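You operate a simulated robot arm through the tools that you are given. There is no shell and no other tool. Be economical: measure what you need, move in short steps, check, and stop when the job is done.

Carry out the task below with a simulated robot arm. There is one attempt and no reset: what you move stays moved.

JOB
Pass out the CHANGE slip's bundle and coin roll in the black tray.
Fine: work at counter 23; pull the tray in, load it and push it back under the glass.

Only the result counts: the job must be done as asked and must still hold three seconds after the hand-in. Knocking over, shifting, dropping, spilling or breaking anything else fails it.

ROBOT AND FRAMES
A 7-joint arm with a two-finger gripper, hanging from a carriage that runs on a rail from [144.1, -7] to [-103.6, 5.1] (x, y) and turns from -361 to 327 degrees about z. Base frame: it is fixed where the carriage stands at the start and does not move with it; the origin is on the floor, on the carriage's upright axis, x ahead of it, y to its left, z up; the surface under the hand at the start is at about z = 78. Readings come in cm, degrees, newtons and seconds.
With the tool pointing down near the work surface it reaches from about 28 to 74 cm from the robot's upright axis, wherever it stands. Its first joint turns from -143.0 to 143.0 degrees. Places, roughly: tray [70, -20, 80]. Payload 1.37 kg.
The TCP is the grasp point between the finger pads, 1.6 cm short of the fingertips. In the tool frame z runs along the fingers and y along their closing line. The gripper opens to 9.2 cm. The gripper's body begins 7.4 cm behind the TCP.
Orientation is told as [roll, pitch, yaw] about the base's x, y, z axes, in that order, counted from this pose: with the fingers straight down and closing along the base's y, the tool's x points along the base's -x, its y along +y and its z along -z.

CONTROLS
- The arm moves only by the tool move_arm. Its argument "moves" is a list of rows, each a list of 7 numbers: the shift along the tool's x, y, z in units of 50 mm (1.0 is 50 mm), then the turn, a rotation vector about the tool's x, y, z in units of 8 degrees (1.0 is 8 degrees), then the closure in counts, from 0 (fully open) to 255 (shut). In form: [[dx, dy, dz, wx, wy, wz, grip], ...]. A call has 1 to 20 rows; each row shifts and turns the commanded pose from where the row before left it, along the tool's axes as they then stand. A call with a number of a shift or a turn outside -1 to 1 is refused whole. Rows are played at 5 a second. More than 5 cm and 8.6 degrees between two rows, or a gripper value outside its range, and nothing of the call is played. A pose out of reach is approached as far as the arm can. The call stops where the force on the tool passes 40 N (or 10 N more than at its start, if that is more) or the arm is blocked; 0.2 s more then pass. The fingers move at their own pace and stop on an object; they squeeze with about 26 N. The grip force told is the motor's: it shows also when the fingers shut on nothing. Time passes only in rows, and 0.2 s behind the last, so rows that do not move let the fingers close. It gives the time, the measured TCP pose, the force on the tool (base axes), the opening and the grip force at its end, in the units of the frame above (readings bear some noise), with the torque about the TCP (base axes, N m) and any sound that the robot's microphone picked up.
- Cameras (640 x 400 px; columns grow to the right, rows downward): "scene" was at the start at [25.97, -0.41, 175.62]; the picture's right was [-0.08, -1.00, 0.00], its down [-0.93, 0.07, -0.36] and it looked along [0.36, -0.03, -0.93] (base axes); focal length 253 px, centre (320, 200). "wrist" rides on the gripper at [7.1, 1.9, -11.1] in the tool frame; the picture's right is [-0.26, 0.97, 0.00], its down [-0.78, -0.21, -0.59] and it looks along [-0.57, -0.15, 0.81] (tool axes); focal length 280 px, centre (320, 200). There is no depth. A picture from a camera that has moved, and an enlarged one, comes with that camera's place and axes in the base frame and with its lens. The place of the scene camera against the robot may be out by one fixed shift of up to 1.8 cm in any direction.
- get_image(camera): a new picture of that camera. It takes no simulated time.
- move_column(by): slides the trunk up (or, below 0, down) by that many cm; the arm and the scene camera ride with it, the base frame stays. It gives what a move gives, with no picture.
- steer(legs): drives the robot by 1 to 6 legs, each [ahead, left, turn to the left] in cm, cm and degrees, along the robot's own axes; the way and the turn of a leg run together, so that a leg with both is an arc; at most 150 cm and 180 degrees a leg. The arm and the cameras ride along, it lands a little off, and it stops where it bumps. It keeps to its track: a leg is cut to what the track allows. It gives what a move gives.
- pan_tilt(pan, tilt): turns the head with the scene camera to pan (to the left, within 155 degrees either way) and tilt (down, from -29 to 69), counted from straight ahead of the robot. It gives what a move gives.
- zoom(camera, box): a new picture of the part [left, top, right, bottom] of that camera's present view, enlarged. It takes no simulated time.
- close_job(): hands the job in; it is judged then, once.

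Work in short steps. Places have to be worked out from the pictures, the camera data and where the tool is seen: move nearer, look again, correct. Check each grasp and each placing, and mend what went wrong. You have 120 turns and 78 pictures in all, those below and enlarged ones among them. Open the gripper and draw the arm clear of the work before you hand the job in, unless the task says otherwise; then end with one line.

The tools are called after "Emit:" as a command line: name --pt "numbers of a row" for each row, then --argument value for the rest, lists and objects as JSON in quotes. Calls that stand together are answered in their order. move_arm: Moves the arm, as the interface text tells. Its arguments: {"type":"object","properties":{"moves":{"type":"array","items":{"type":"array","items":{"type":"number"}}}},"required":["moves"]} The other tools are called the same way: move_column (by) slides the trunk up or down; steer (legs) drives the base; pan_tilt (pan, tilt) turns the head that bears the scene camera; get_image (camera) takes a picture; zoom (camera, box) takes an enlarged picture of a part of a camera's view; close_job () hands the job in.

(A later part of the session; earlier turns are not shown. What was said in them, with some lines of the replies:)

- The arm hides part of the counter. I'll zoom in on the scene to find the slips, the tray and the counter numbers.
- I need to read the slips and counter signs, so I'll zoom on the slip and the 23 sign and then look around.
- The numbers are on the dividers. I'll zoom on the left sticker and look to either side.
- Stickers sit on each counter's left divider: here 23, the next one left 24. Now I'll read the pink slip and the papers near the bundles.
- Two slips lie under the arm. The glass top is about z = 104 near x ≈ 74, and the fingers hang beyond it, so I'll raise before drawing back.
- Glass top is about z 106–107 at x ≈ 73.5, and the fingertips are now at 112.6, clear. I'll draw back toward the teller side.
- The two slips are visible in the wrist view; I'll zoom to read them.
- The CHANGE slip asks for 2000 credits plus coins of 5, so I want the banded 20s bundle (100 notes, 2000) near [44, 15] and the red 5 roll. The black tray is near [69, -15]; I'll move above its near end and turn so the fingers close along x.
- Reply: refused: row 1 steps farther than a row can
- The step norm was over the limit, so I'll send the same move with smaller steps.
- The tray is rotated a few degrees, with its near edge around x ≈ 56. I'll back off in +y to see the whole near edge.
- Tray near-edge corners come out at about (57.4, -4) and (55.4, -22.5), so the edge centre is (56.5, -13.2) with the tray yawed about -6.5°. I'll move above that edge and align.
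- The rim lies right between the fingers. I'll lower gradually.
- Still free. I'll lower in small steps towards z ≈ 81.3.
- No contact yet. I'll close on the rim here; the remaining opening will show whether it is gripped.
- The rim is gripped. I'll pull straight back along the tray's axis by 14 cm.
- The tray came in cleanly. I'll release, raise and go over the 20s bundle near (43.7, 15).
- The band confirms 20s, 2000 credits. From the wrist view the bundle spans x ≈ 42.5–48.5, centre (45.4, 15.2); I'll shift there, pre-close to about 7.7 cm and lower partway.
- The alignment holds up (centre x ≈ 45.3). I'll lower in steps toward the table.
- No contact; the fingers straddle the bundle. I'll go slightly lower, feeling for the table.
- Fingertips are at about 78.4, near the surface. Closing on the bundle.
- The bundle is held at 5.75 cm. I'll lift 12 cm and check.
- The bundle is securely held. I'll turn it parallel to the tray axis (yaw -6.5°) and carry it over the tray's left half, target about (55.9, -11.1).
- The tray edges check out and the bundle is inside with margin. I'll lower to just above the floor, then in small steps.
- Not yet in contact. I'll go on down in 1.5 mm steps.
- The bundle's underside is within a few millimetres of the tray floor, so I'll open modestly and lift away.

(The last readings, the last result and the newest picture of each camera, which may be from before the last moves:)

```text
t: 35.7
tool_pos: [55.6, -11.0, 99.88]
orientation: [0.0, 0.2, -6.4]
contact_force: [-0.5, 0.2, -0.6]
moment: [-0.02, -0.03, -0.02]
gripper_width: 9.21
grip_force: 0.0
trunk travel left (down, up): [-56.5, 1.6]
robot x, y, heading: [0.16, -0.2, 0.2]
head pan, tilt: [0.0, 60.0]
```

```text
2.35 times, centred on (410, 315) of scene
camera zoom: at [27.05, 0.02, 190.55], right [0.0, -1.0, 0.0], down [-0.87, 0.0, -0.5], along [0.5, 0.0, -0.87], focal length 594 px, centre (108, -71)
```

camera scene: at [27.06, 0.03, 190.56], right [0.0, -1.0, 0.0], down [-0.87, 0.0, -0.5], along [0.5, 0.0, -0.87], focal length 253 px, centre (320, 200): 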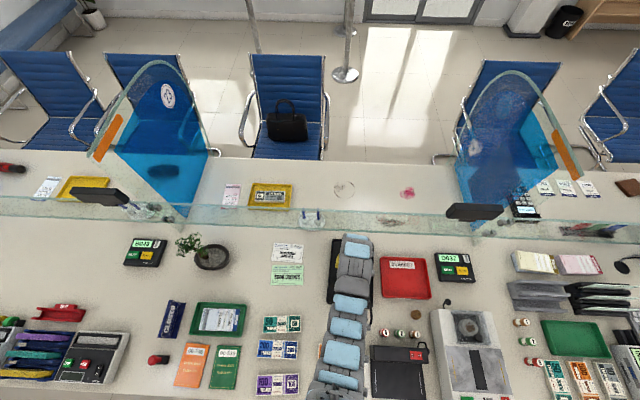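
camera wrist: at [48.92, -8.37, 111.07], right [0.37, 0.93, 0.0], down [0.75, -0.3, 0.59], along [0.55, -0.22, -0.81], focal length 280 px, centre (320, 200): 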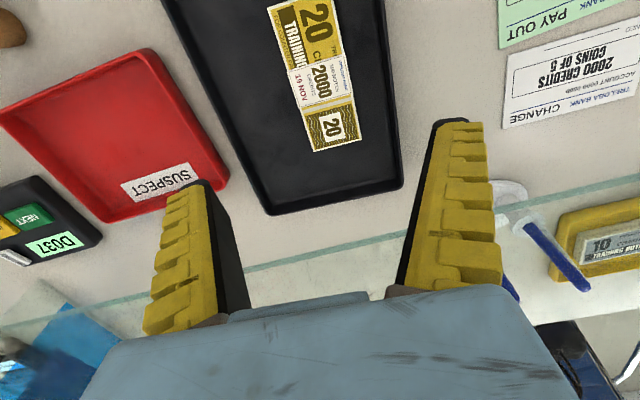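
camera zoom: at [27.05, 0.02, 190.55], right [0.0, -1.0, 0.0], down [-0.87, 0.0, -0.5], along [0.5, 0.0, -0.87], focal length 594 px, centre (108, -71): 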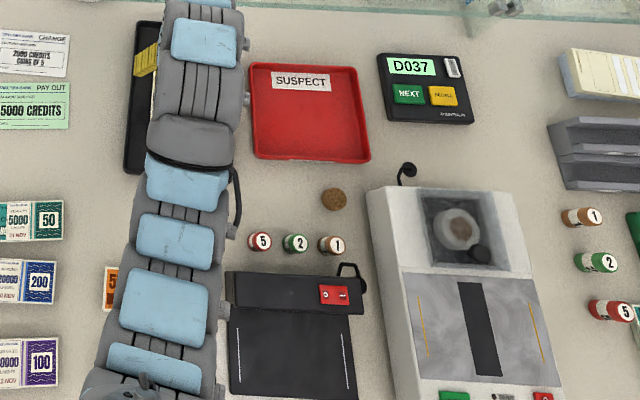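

The bundle lies flat in the tray. The coin rolls stand upright, with the red 5 near (33, -24). I want to tip it so it lies down in the tray, which needs a hand turned about 180° so the fingers tilt forward. I'll move toward it and turn.

Emit:
move_arm --pt "0.425 -0.7 -0.2 0 0 0 0" --pt "0.425 -0.7 0 0 0 0 0" --pt "0.425 -0.7 0 0 0 0 0" --pt "0.425 -0.7 0 0 0 0 0" --pt "0 0 0 0 0 1 0" --pt "0 0 0 0 0 1 0" --pt "0 0 0 0 0 1 0" --pt "0 0 0 0 0 1 0" --pt "0 0 0 0 0 1 0" --pt "0 0 0 0 0 1 0" --pt "0 0 0 0 0 1 0" --pt "0 0 0 0 0 1 0" --pt "0 0 0 0 0 1 0" --pt "0 0 0 0 0 1 0" --pt "0 0 0 0 0 1 0" --pt "0 0 0 0 0 1 0"

Emit:
move_arm --pt "0 0 0 0 0 1 0" --pt "0 0 0 0 0 1 0" --pt "0 0 0 0 0 1 0" --pt "0 0 0 0 0 1 0" --pt "0 0 0 0 0 1 0" --pt "0 0 0 0 0 1 0" --pt "0 0 0 0 0 1 0" --pt "0 0 0 0 0 1 0" --pt "0 0 0 0 0 1 0" --pt "0 0 0 0 0 1 0" --pt "0 0 0 0 0 0.5 0"

Emit:
get_image --camera "wrist"

```text
t: 39.1
tool_pos: [45.83, -24.03, 100.92]
orientation: [0.0, 0.0, -102.6]
contact_force: [0.3, 0.0, -0.7]
moment: [0.01, 0.02, -0.03]
gripper_width: 9.19
grip_force: 0.1
trunk travel left (down, up): [-56.5, 1.6]
robot x, y, heading: [0.12, -0.18, 0.0]
head pan, tilt: [0.0, 60.0]
```

```text
t: 41.5
tool_pos: [45.8, -23.94, 100.83]
orientation: [0.0, 0.0, 173.5]
contact_force: [-0.5, -0.2, 0.4]
moment: [0.06, 0.0, 0.01]
gripper_width: 9.21
grip_force: 0.0
trunk travel left (down, up): [-56.5, 1.6]
robot x, y, heading: [-0.0, -0.21, 0.0]
head pan, tilt: [0.0, 60.0]
```

```text
37 pictures are left
camera wrist: at [52.77, -26.72, 111.99], right [-0.37, -0.93, 0.0], down [-0.75, 0.3, 0.59], along [-0.55, 0.22, -0.81], focal length 280 px, centre (320, 200)
```

wrist: 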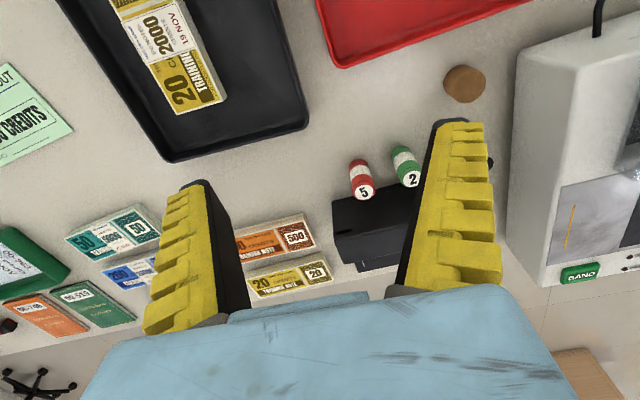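

The reversed pose is reachable. The red roll stands at about (33.0, -24.4), around 6 cm tall and 2.5 cm thick. I'll go above it with about 5 cm opening so the fingers clear the green roll.

Emit:
move_arm --pt "-0.85 0.13 0 0 0 0 116" --pt "-0.84 0.13 0 0 0 0 116" --pt "-0.84 0.12 0 0 0 0 116" --pt "0 0 0.9 0 0 0 116" --pt "0 0 0.7 0 0 0 116"

Emit:
get_image --camera "wrist"

```text
t: 42.7
tool_pos: [33.25, -24.36, 92.87]
orientation: [0.0, -0.1, 173.6]
contact_force: [0.4, 0.5, 0.6]
moment: [-0.01, 0.02, -0.03]
gripper_width: 5.32
grip_force: 2.1
trunk travel left (down, up): [-56.5, 1.6]
robot x, y, heading: [0.01, -0.03, 0.3]
head pan, tilt: [0.0, 60.0]
```

```text
36 pictures are left
camera wrist: at [40.08, -27.09, 103.93], right [-0.37, -0.93, 0.0], down [-0.75, 0.3, 0.59], along [-0.55, 0.22, -0.81], focal length 280 px, centre (320, 200)
```

wrist: 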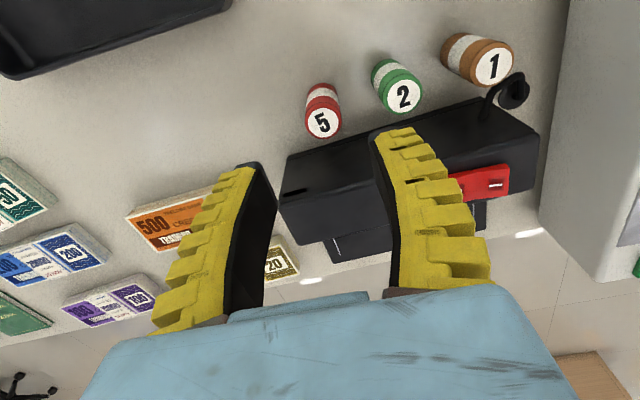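

The position is consistent at (33.1, -24.5). The black device's front is close behind, so I'll shift 0.4 cm forward for finger clearance and lower partway.

Emit:
move_arm --pt "0.08 0.02 0 0 0 0 116" --pt "0 0 0.6 0 0 0 116" --pt "0 0 0.6 0 0 0 116"

Emit:
get_image --camera "wrist"

```text
t: 43.5
tool_pos: [33.47, -24.47, 86.86]
orientation: [0.0, 0.0, 173.5]
contact_force: [-0.6, -0.2, -0.5]
moment: [-0.01, -0.04, 0.0]
gripper_width: 5.33
grip_force: 2.2
trunk travel left (down, up): [-56.5, 1.6]
robot x, y, heading: [0.01, -0.07, 0.1]
head pan, tilt: [0.0, 60.0]
```

```text
35 pictures are left
camera wrist: at [40.4, -27.23, 98.01], right [-0.37, -0.93, 0.0], down [-0.75, 0.3, 0.59], along [-0.55, 0.22, -0.81], focal length 280 px, centre (320, 200)
```

wrist: 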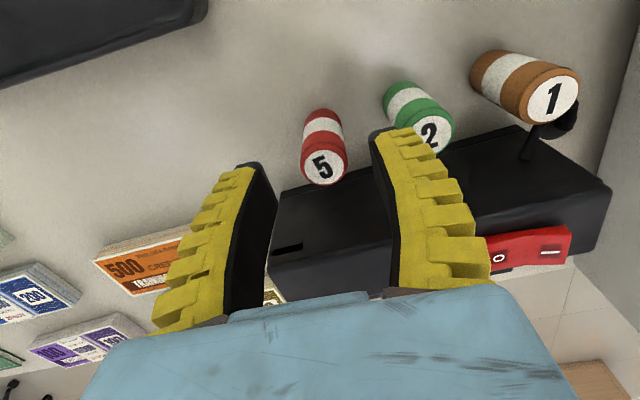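

The roll is centred between the fingers, and the device's front edge is at x ≈ 31.1 against finger backs at 32.0. I'll lower to z ≈ 82.4 and close.

Emit:
move_arm --pt "0 0 0.45 0 0 0 116" --pt "0 0 0.43 0 0 0 116" --pt "0 0 0 0 0 0 160" --pt "0 0 0 0 0 0 255" --pt "0 0 0 0 0 0 255"

Emit:
get_image --camera "wrist"

```text
t: 44.7
tool_pos: [33.4, -24.55, 82.58]
orientation: [0.2, 0.0, 173.5]
contact_force: [-3.8, 1.0, 13.0]
moment: [0.03, 0.37, 0.01]
gripper_width: 2.06
grip_force: 25.6
trunk travel left (down, up): [-56.5, 1.6]
robot x, y, heading: [-0.3, 0.25, 0.1]
head pan, tilt: [0.0, 60.0]
```

```text
34 pictures are left
camera wrist: at [40.38, -27.27, 93.57], right [-0.37, -0.93, 0.0], down [-0.75, 0.3, 0.59], along [-0.55, 0.22, -0.81], focal length 280 px, centre (320, 200)
```

wrist: 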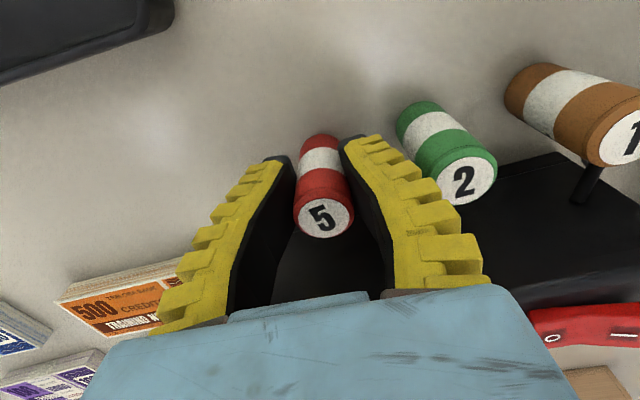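

The 5 roll is gripped at 2.06 cm. Lifting straight up.

Emit:
move_arm --pt "0 0 -0.2 0 0 0 255" --pt "0 0 -0.6 0 0 0 255" --pt "0 0 -0.8 0 0 0 255" --pt "0 0 -0.8 0 0 0 255" --pt "0 0 -0.8 0 0 0 255"

Emit:
get_image --camera "wrist"

```text
t: 45.9
tool_pos: [33.16, -24.51, 98.56]
orientation: [0.0, -0.1, 173.4]
contact_force: [0.2, 0.0, -0.3]
moment: [-0.01, -0.01, 0.03]
gripper_width: 1.52
grip_force: 26.2
trunk travel left (down, up): [-56.5, 1.6]
robot x, y, heading: [-0.11, 0.02, -0.3]
head pan, tilt: [0.0, 60.0]
```

```text
33 pictures are left
camera wrist: at [40.23, -27.26, 109.55], right [-0.37, -0.93, 0.0], down [-0.75, 0.3, 0.59], along [-0.55, 0.22, -0.81], focal length 280 px, centre (320, 200)
```

wrist: 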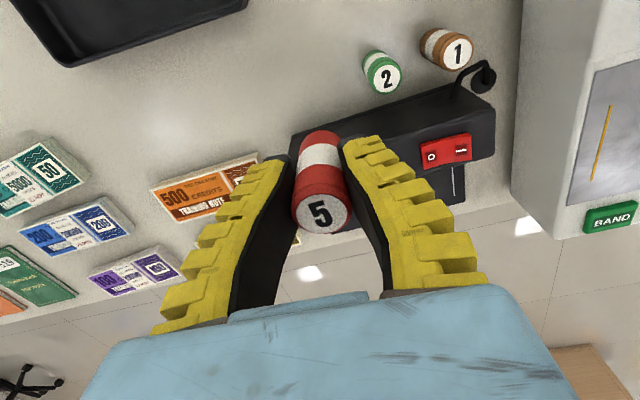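

The roll is still held. I'll carry it over the tray's right strip (about (55, -18)), then tilt the fingers forward 60°.

Emit:
move_arm --pt "0.7 -0.295 0 0 0 0 255" --pt "0.7 -0.295 0 0 0 0 255" --pt "0.7 -0.295 0 0 0 0 255" --pt "0.7 -0.295 0 0 0 0 255" --pt "0.7 -0.295 0 0 0 0 255" --pt "0.7 -0.295 0 0 0 0 255" --pt "0 0 0 0 1 0 255" --pt "0 0 0 0 1 0 255" --pt "0 0 0 0 1 0 255" --pt "0 0 0 0 1 0 255"

Emit:
get_image --camera "wrist"

Emit:
get_image --camera "scene"

```text
t: 48.1
tool_pos: [55.34, -18.08, 98.52]
orientation: [0.1, 32.1, 173.5]
contact_force: [-0.6, -0.1, -1.9]
moment: [0.01, 0.04, 0.01]
gripper_width: 1.54
grip_force: 26.4
trunk travel left (down, up): [-56.5, 1.6]
robot x, y, heading: [-0.08, 0.04, -0.2]
head pan, tilt: [0.0, 60.0]
```

```text
32 pictures are left
camera wrist: at [55.35, -20.06, 111.69], right [-0.33, -0.93, -0.14], down [-0.94, 0.32, 0.08], along [-0.03, 0.16, -0.99], focal length 280 px, centre (320, 200)
```

wrist: 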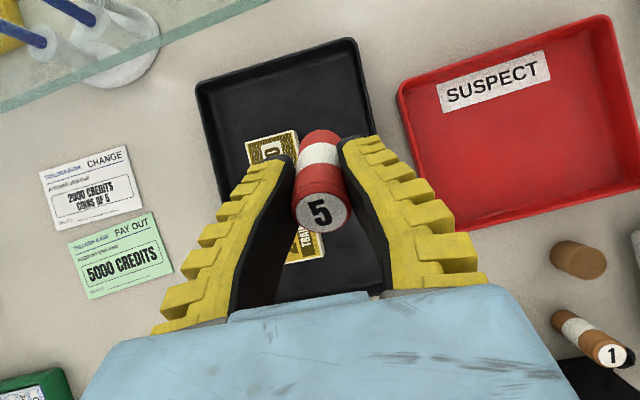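

```text
31 pictures are left
camera scene: at [27.05, 0.03, 190.55], right [0.0, -1.0, 0.0], down [-0.87, 0.0, -0.5], along [0.5, 0.0, -0.87], focal length 253 px, centre (320, 200)
```

scene: 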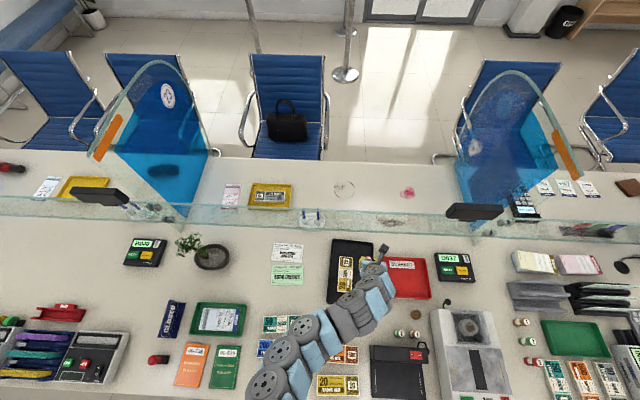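

The tilt works, and the roll is over the strip right of the bundle. I'll tilt to about 62°, nudge 0.5 cm left, and lower to z ≈ 84.

Emit:
move_arm --pt "0 -0.1 0 0 1 0 255" --pt "0 0 0 0 1 0 255" --pt "0 0 0 0 1 0 255" --pt "0 0 0 0 0.7 0 255" --pt "-0.638 0 0.344 0 0 0 255" --pt "-0.638 0 0.344 0 0 0 255" --pt "-0.638 0 0.344 0 0 0 255" --pt "-0.638 0 0.344 0 0 0 255"

Emit:
get_image --camera "wrist"

```text
t: 49.9
tool_pos: [55.26, -17.61, 84.07]
orientation: [0.1, 61.5, 173.5]
contact_force: [0.8, 1.4, -2.5]
moment: [-0.04, 0.0, -0.03]
gripper_width: 1.47
grip_force: 26.1
trunk travel left (down, up): [-56.5, 1.6]
robot x, y, heading: [-0.12, 0.08, 0.0]
head pan, tilt: [0.0, 60.0]
```

```text
30 pictures are left
camera wrist: at [48.79, -18.82, 95.6], right [-0.23, -0.94, -0.23], down [-0.86, 0.31, -0.4], along [0.45, 0.1, -0.89], focal length 280 px, centre (320, 200)
```

wrist: 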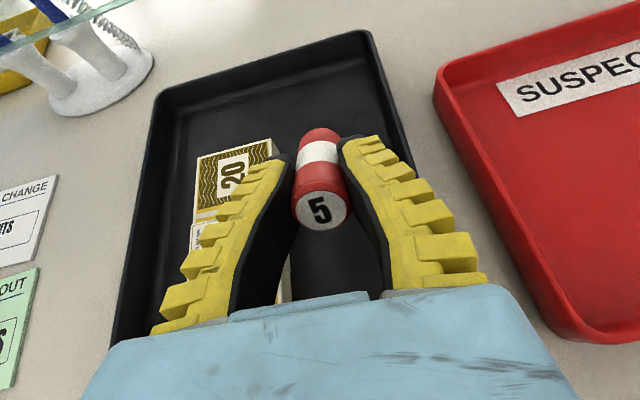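

The roll is over clear tray floor. I'll lower slowly until it touches.

Emit:
move_arm --pt "-0.088 0 0.047 0 0 0 255" --pt "-0.088 0 0.047 0 0 0 255" --pt "-0.088 0 0.047 0 0 0 255" --pt "-0.044 0 0.024 0 0 0 255"

```text
t: 50.9
tool_pos: [55.48, -17.42, 82.21]
orientation: [0.0, 61.5, 173.5]
contact_force: [-0.7, 0.3, -2.3]
moment: [-0.03, 0.03, -0.01]
gripper_width: 1.43
grip_force: 26.6
trunk travel left (down, up): [-56.5, 1.6]
robot x, y, heading: [-0.16, 0.13, 0.4]
head pan, tilt: [0.0, 60.0]
```

Emit:
move_arm --pt "-0.053 0 0.028 0 0 0 255" --pt "-0.053 0 0.028 0 0 0 255" --pt "-0.035 0 0.019 0 0 0 255"

Emit:
get_image --camera "wrist"

```text
t: 51.7
tool_pos: [55.48, -17.6, 81.57]
orientation: [0.1, 61.7, 173.5]
contact_force: [-3.9, 0.8, 18.0]
moment: [-0.06, -0.56, 0.0]
gripper_width: 1.57
grip_force: 25.6
trunk travel left (down, up): [-56.5, 1.6]
robot x, y, heading: [0.11, -0.18, -0.0]
head pan, tilt: [0.0, 60.0]
```

```text
29 pictures are left
camera wrist: at [49.04, -18.87, 93.09], right [-0.23, -0.94, -0.23], down [-0.86, 0.31, -0.41], along [0.46, 0.1, -0.88], focal length 280 px, centre (320, 200)
```

wrist: 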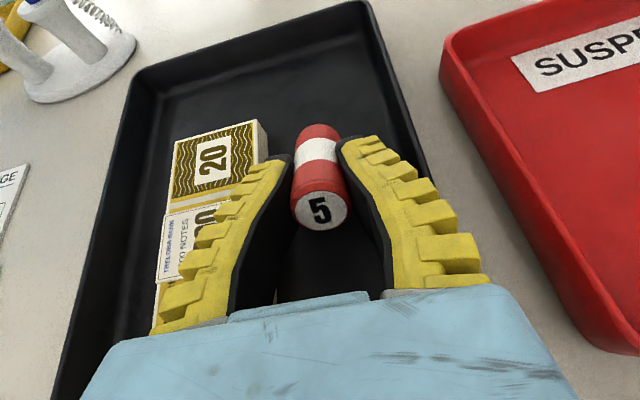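

It has touched down (18 N). I'll back off 2 mm, then open gently just enough to let it lie down.

Emit:
move_arm --pt "0.035 0 -0.019 0 0 0 255" --pt "0 0 0 0 0 0 215" --pt "0 0 0 0 0 0 195" --pt "0 0 0 0 0 0 180" --pt "0 0 0 0 0 0 180"

Emit:
get_image --camera "wrist"

```text
t: 52.9
tool_pos: [55.29, -17.46, 81.81]
orientation: [0.0, 61.7, 173.5]
contact_force: [-0.8, 0.1, -0.3]
moment: [0.0, -0.01, 0.01]
gripper_width: 3.07
grip_force: 3.0
trunk travel left (down, up): [-56.5, 1.6]
robot x, y, heading: [-0.03, -0.12, 0.1]
head pan, tilt: [0.0, 60.0]
```

```text
28 pictures are left
camera wrist: at [48.92, -18.74, 93.18], right [-0.23, -0.94, -0.23], down [-0.86, 0.31, -0.41], along [0.45, 0.1, -0.88], focal length 280 px, centre (320, 200)
```

wrist: 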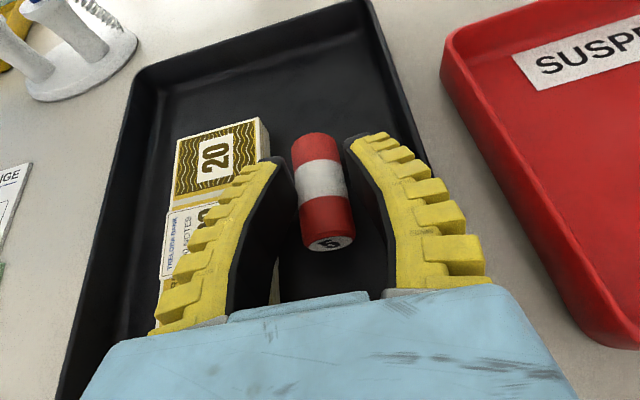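

The roll lies flat beside the bundle. I'll lift straight up and tilt the hand back to vertical.

Emit:
move_arm --pt "0.35 0 -0.19 0 0 0 180" --pt "0.704 0 -0.379 0 0 0 180" --pt "0.704 0 -0.379 0 0 0 180" --pt "0.704 0 -0.379 0 0 0 180" --pt "0 0 0 0 -1 0 120" --pt "0 0 0 0 -1 0 0" --pt "0 0 0 0 -1 0 0" --pt "0 0 0 0 -1 0 0" --pt "0 0 0 0 -1 0 0" --pt "0 0 0 0 -1 0 0" --pt "0 0 0 0 -1 0 0" --pt "0 0 0 0 -0.7 0 0"

Emit:
get_image --camera "wrist"

Emit:
zoom --camera "scene" --box '[300, 190, 500, 320]'

```text
t: 55.5
tool_pos: [55.23, -17.59, 95.64]
orientation: [0.1, -0.3, 173.5]
contact_force: [-0.1, 0.3, -1.0]
moment: [-0.02, 0.0, -0.01]
gripper_width: 9.19
grip_force: 0.0
trunk travel left (down, up): [-56.5, 1.6]
robot x, y, heading: [-0.03, 0.1, 0.1]
head pan, tilt: [0.0, 60.0]
```

```text
27 pictures are left
camera wrist: at [62.22, -20.27, 106.67], right [-0.37, -0.93, 0.0], down [-0.75, 0.3, 0.59], along [-0.55, 0.22, -0.81], focal length 280 px, centre (320, 200)
```

wrist: 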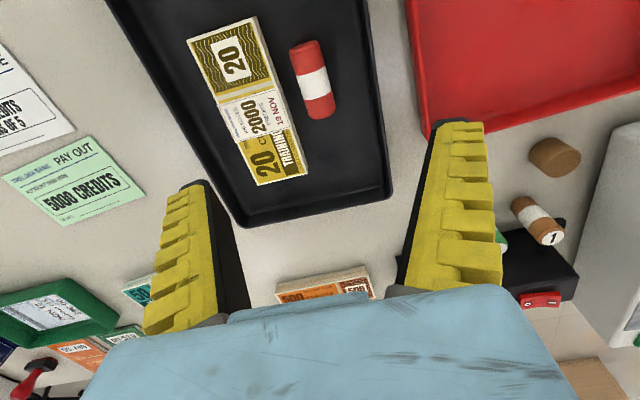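

```text
3.08 times, centred on (400, 255) of scene
camera zoom: at [27.05, 0.02, 190.55], right [0.0, -1.0, 0.0], down [-0.87, 0.0, -0.5], along [0.5, 0.0, -0.87], focal length 777 px, centre (74, 31)
```

zoom: 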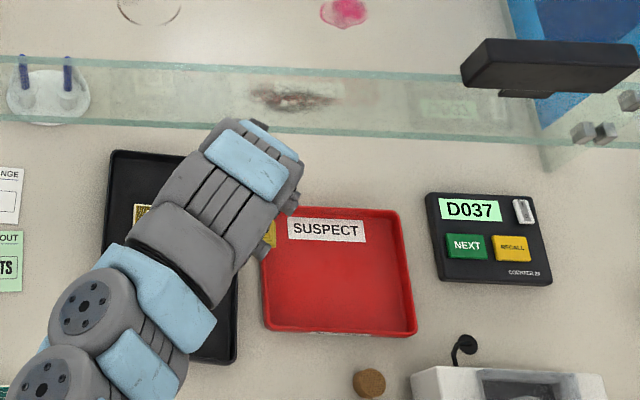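

Both items lie in the tray. I'll return to yaw -96.5°, above the near rim point I gripped before (42.8, -11.5), with about 5 cm opening so the inner finger clears the bundle.

Emit:
move_arm --pt "0 0 0 0 0 -1 116" --pt "0 0 0 0 0 -1 116" --pt "0 0 0 0 0 -1 116" --pt "0 0 0 0 0 -1 116" --pt "0 0 0 0 0 -1 116" --pt "0 0 0 0 0 -1 116" --pt "0 0 0 0 0 -1 116" --pt "0 0 0 0 0 -1 116" --pt "0 0 0 0 0 -1 116" --pt "0 0 0 0 0 -1 116" --pt "0 0 0 0 0 -1 116" --pt "0 0 0 0 0 -0.25 116" --pt "0.31 -0.87 0 0 0 0 116" --pt "0.31 -0.87 0 0 0 0 116" --pt "0.31 -0.87 0 0 0 0 116" --pt "0 0 0.6 0 0 0 116"

Emit:
get_image --camera "wrist"

```text
t: 58.9
tool_pos: [42.92, -11.01, 92.65]
orientation: [0.0, 0.0, -96.5]
contact_force: [-0.7, 0.5, 0.5]
moment: [-0.01, 0.04, -0.01]
gripper_width: 5.3
grip_force: 1.6
trunk travel left (down, up): [-56.5, 1.6]
robot x, y, heading: [0.3, 0.0, 0.2]
head pan, tilt: [0.0, 60.0]
```

```text
25 pictures are left
camera wrist: at [45.69, -4.39, 103.7], right [0.93, -0.37, 0.0], down [-0.3, -0.75, 0.59], along [-0.22, -0.55, -0.81], focal length 280 px, centre (320, 200)
```

wrist: 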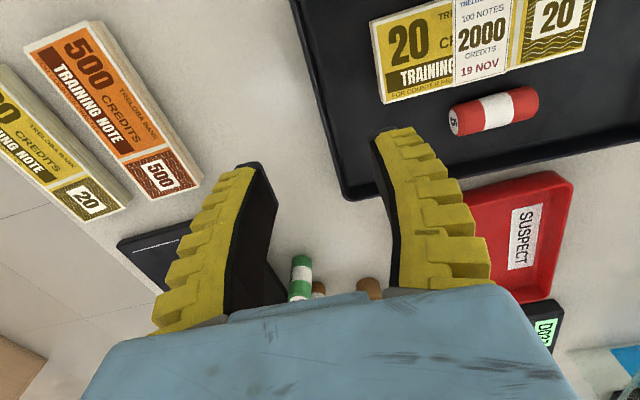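

The rim sits between the fingers as before. I'll lower to z ≈ 81.2 and grip.

Emit:
move_arm --pt "0 0 0.8 0 0 0 116" --pt "0 0 0.7 0 0 0 116" --pt "0 0 0.5 0 0 0 116" --pt "0 0 0.28 0 0 0 116"

Emit:
move_arm --pt "0 0 0 0 0 0 190" --pt "0 0 0 0 0 0 255" --pt "0 0 0 0 0 0 255"

Emit:
get_image --camera "wrist"

```text
t: 59.9
tool_pos: [42.81, -11.54, 81.08]
orientation: [0.0, 0.0, -96.5]
contact_force: [-0.3, -1.1, -0.2]
moment: [-0.03, -0.04, -0.04]
gripper_width: 5.32
grip_force: 1.7
trunk travel left (down, up): [-56.5, 1.6]
robot x, y, heading: [0.01, -0.01, 0.1]
head pan, tilt: [0.0, 60.0]
```

```text
t: 60.7
tool_pos: [42.93, -11.5, 81.11]
orientation: [0.0, -0.1, -96.4]
contact_force: [-3.0, 0.1, 8.7]
moment: [0.01, 0.03, -0.02]
gripper_width: 0.64
grip_force: 26.3
trunk travel left (down, up): [-56.5, 1.6]
robot x, y, heading: [-0.13, 0.1, 0.3]
head pan, tilt: [0.0, 60.0]
```

```text
24 pictures are left
camera wrist: at [45.73, -4.67, 92.2], right [0.93, -0.37, 0.0], down [-0.3, -0.75, 0.59], along [-0.22, -0.55, -0.81], focal length 280 px, centre (320, 200)
```

wrist: 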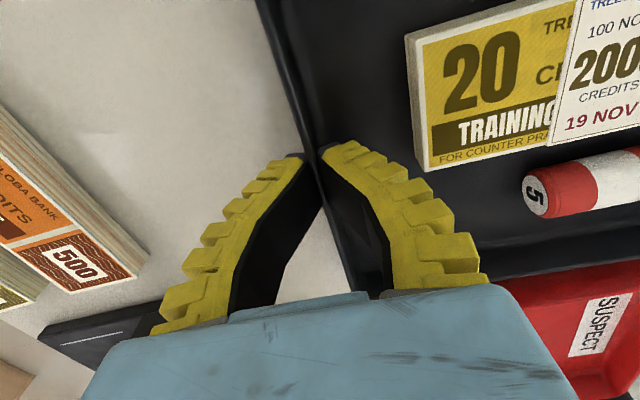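

The rim is gripped and the contents are settled. I'll push back along the axis by about 14.5 cm, gently.

Emit:
move_arm --pt "0 0.1 0 0 0 0 255" --pt "0 0.2 0 0 0 0 255" --pt "0 0.3 0 0 0 0 255" --pt "0 0.3 0 0 0 0 255" --pt "0 0.3 0 0 0 0 255" --pt "0 0.3 0 0 0 0 255" --pt "0 0.3 0 0 0 0 255" --pt "0 0.3 0 0 0 0 255" --pt "0 0.3 0 0 0 0 255" --pt "0 0.3 0 0 0 0 255" --pt "0 0.15 0 0 0 0 255" --pt "0 0.05 0 0 0 0 255" --pt "0 0 0 0 0 0 255"

Emit:
get_image --camera "wrist"

Emit:
get_image --camera "scene"

```text
t: 63.5
tool_pos: [57.33, -13.0, 81.31]
orientation: [0.0, 0.0, -96.6]
contact_force: [0.0, 0.1, 0.5]
moment: [-0.04, 0.03, -0.02]
gripper_width: 0.59
grip_force: 25.6
trunk travel left (down, up): [-56.5, 1.6]
robot x, y, heading: [0.16, -0.18, 0.1]
head pan, tilt: [0.0, 60.0]
```

```text
23 pictures are left
camera wrist: at [60.22, -6.27, 92.34], right [0.93, -0.37, 0.0], down [-0.3, -0.75, 0.59], along [-0.22, -0.55, -0.81], focal length 280 px, centre (320, 200)
```

wrist: 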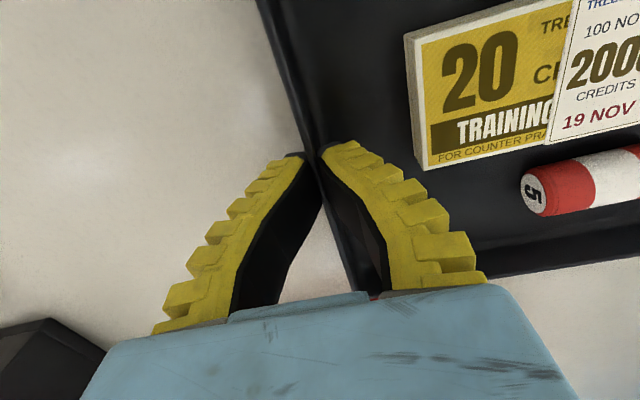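

```text
22 pictures are left
camera scene: at [27.06, 0.02, 190.55], right [0.0, -1.0, 0.0], down [-0.87, 0.0, -0.5], along [0.5, 0.0, -0.87], focal length 253 px, centre (320, 200)
```

scene: 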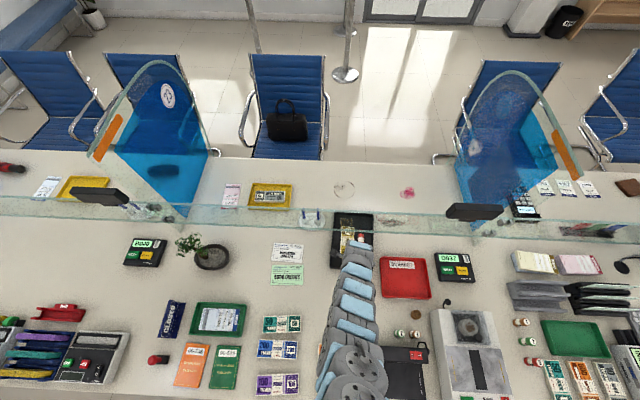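

The tray is back under the glass with its load. I'll release with a moderate opening, lift and draw the arm clear.

Emit:
move_arm --pt "0 0 0 0 0 0 190" --pt "0 0 0 0 0 0 130" --pt "0 0 0 0 0 0 130" --pt "0 0 -0.3 0 0 0 130" --pt "0 0 -0.8 0 0 0 130" --pt "0 0 -0.9 0 0 0 130" --pt "0 0 -0.9 0 0 0 0" --pt "0 0 -0.9 0 0 0 0" --pt "0 -0.9 0 0 0 0 0" --pt "0 -0.9 0 0 0 0 0" --pt "0.9 0 0 0 0 0 0" --pt "0.9 0 0 0 0 0 0" --pt "0.9 0 0 0 0 0 0"

Emit:
get_image --camera "wrist"

Emit:
zoom --camera "scene" --box '[300, 180, 500, 320]'

```text
t: 66.3
tool_pos: [49.86, 1.22, 100.34]
orientation: [0.0, 0.0, -96.5]
contact_force: [0.1, -0.5, -0.7]
moment: [0.06, -0.02, 0.0]
gripper_width: 9.18
grip_force: 0.0
trunk travel left (down, up): [-56.5, 1.6]
robot x, y, heading: [0.19, 0.1, 0.1]
head pan, tilt: [0.0, 60.0]
```

```text
21 pictures are left
camera wrist: at [52.76, 8.03, 111.42], right [0.93, -0.37, 0.0], down [-0.3, -0.75, 0.59], along [-0.22, -0.55, -0.81], focal length 280 px, centre (320, 200)
```

wrist: 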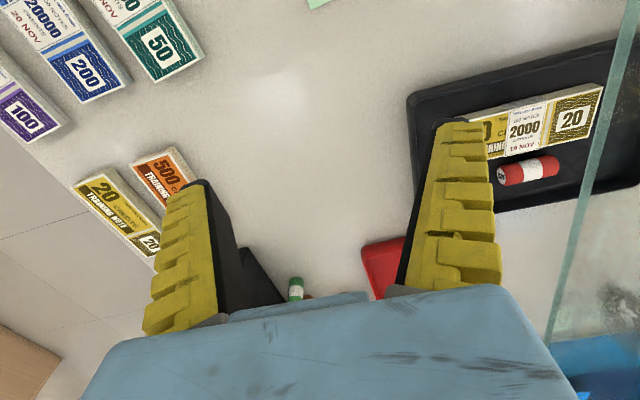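

```text
2.86 times, centred on (400, 250) of scene
camera zoom: at [27.06, 0.0, 190.56], right [0.0, -1.0, 0.0], down [-0.87, 0.0, -0.5], along [0.5, 0.0, -0.87], focal length 722 px, centre (91, 57)
```

zoom: 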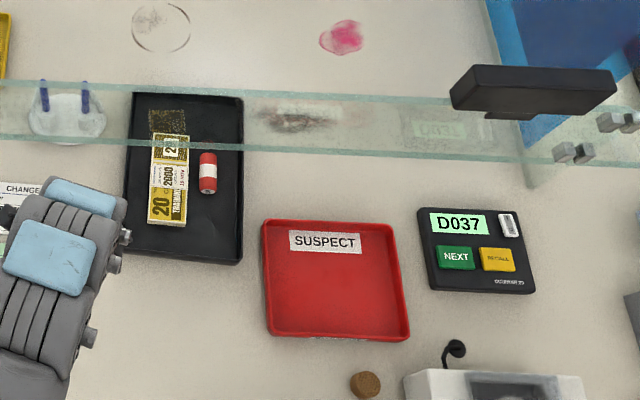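

The tray is back at its original place under the glass with the 20s bundle and the 5 roll in it. The arm is clear, the gripper is open and the other items look unmoved, so I'm handing in.

Emit:
close_job

```text
The job is handed in.
```

I've handed in the job: the CHANGE slip's banded 20s bundle (2000 credits) and red 5-coin roll are in the black tray, back under the glass at counter 23 about 0.6 cm past where it started.
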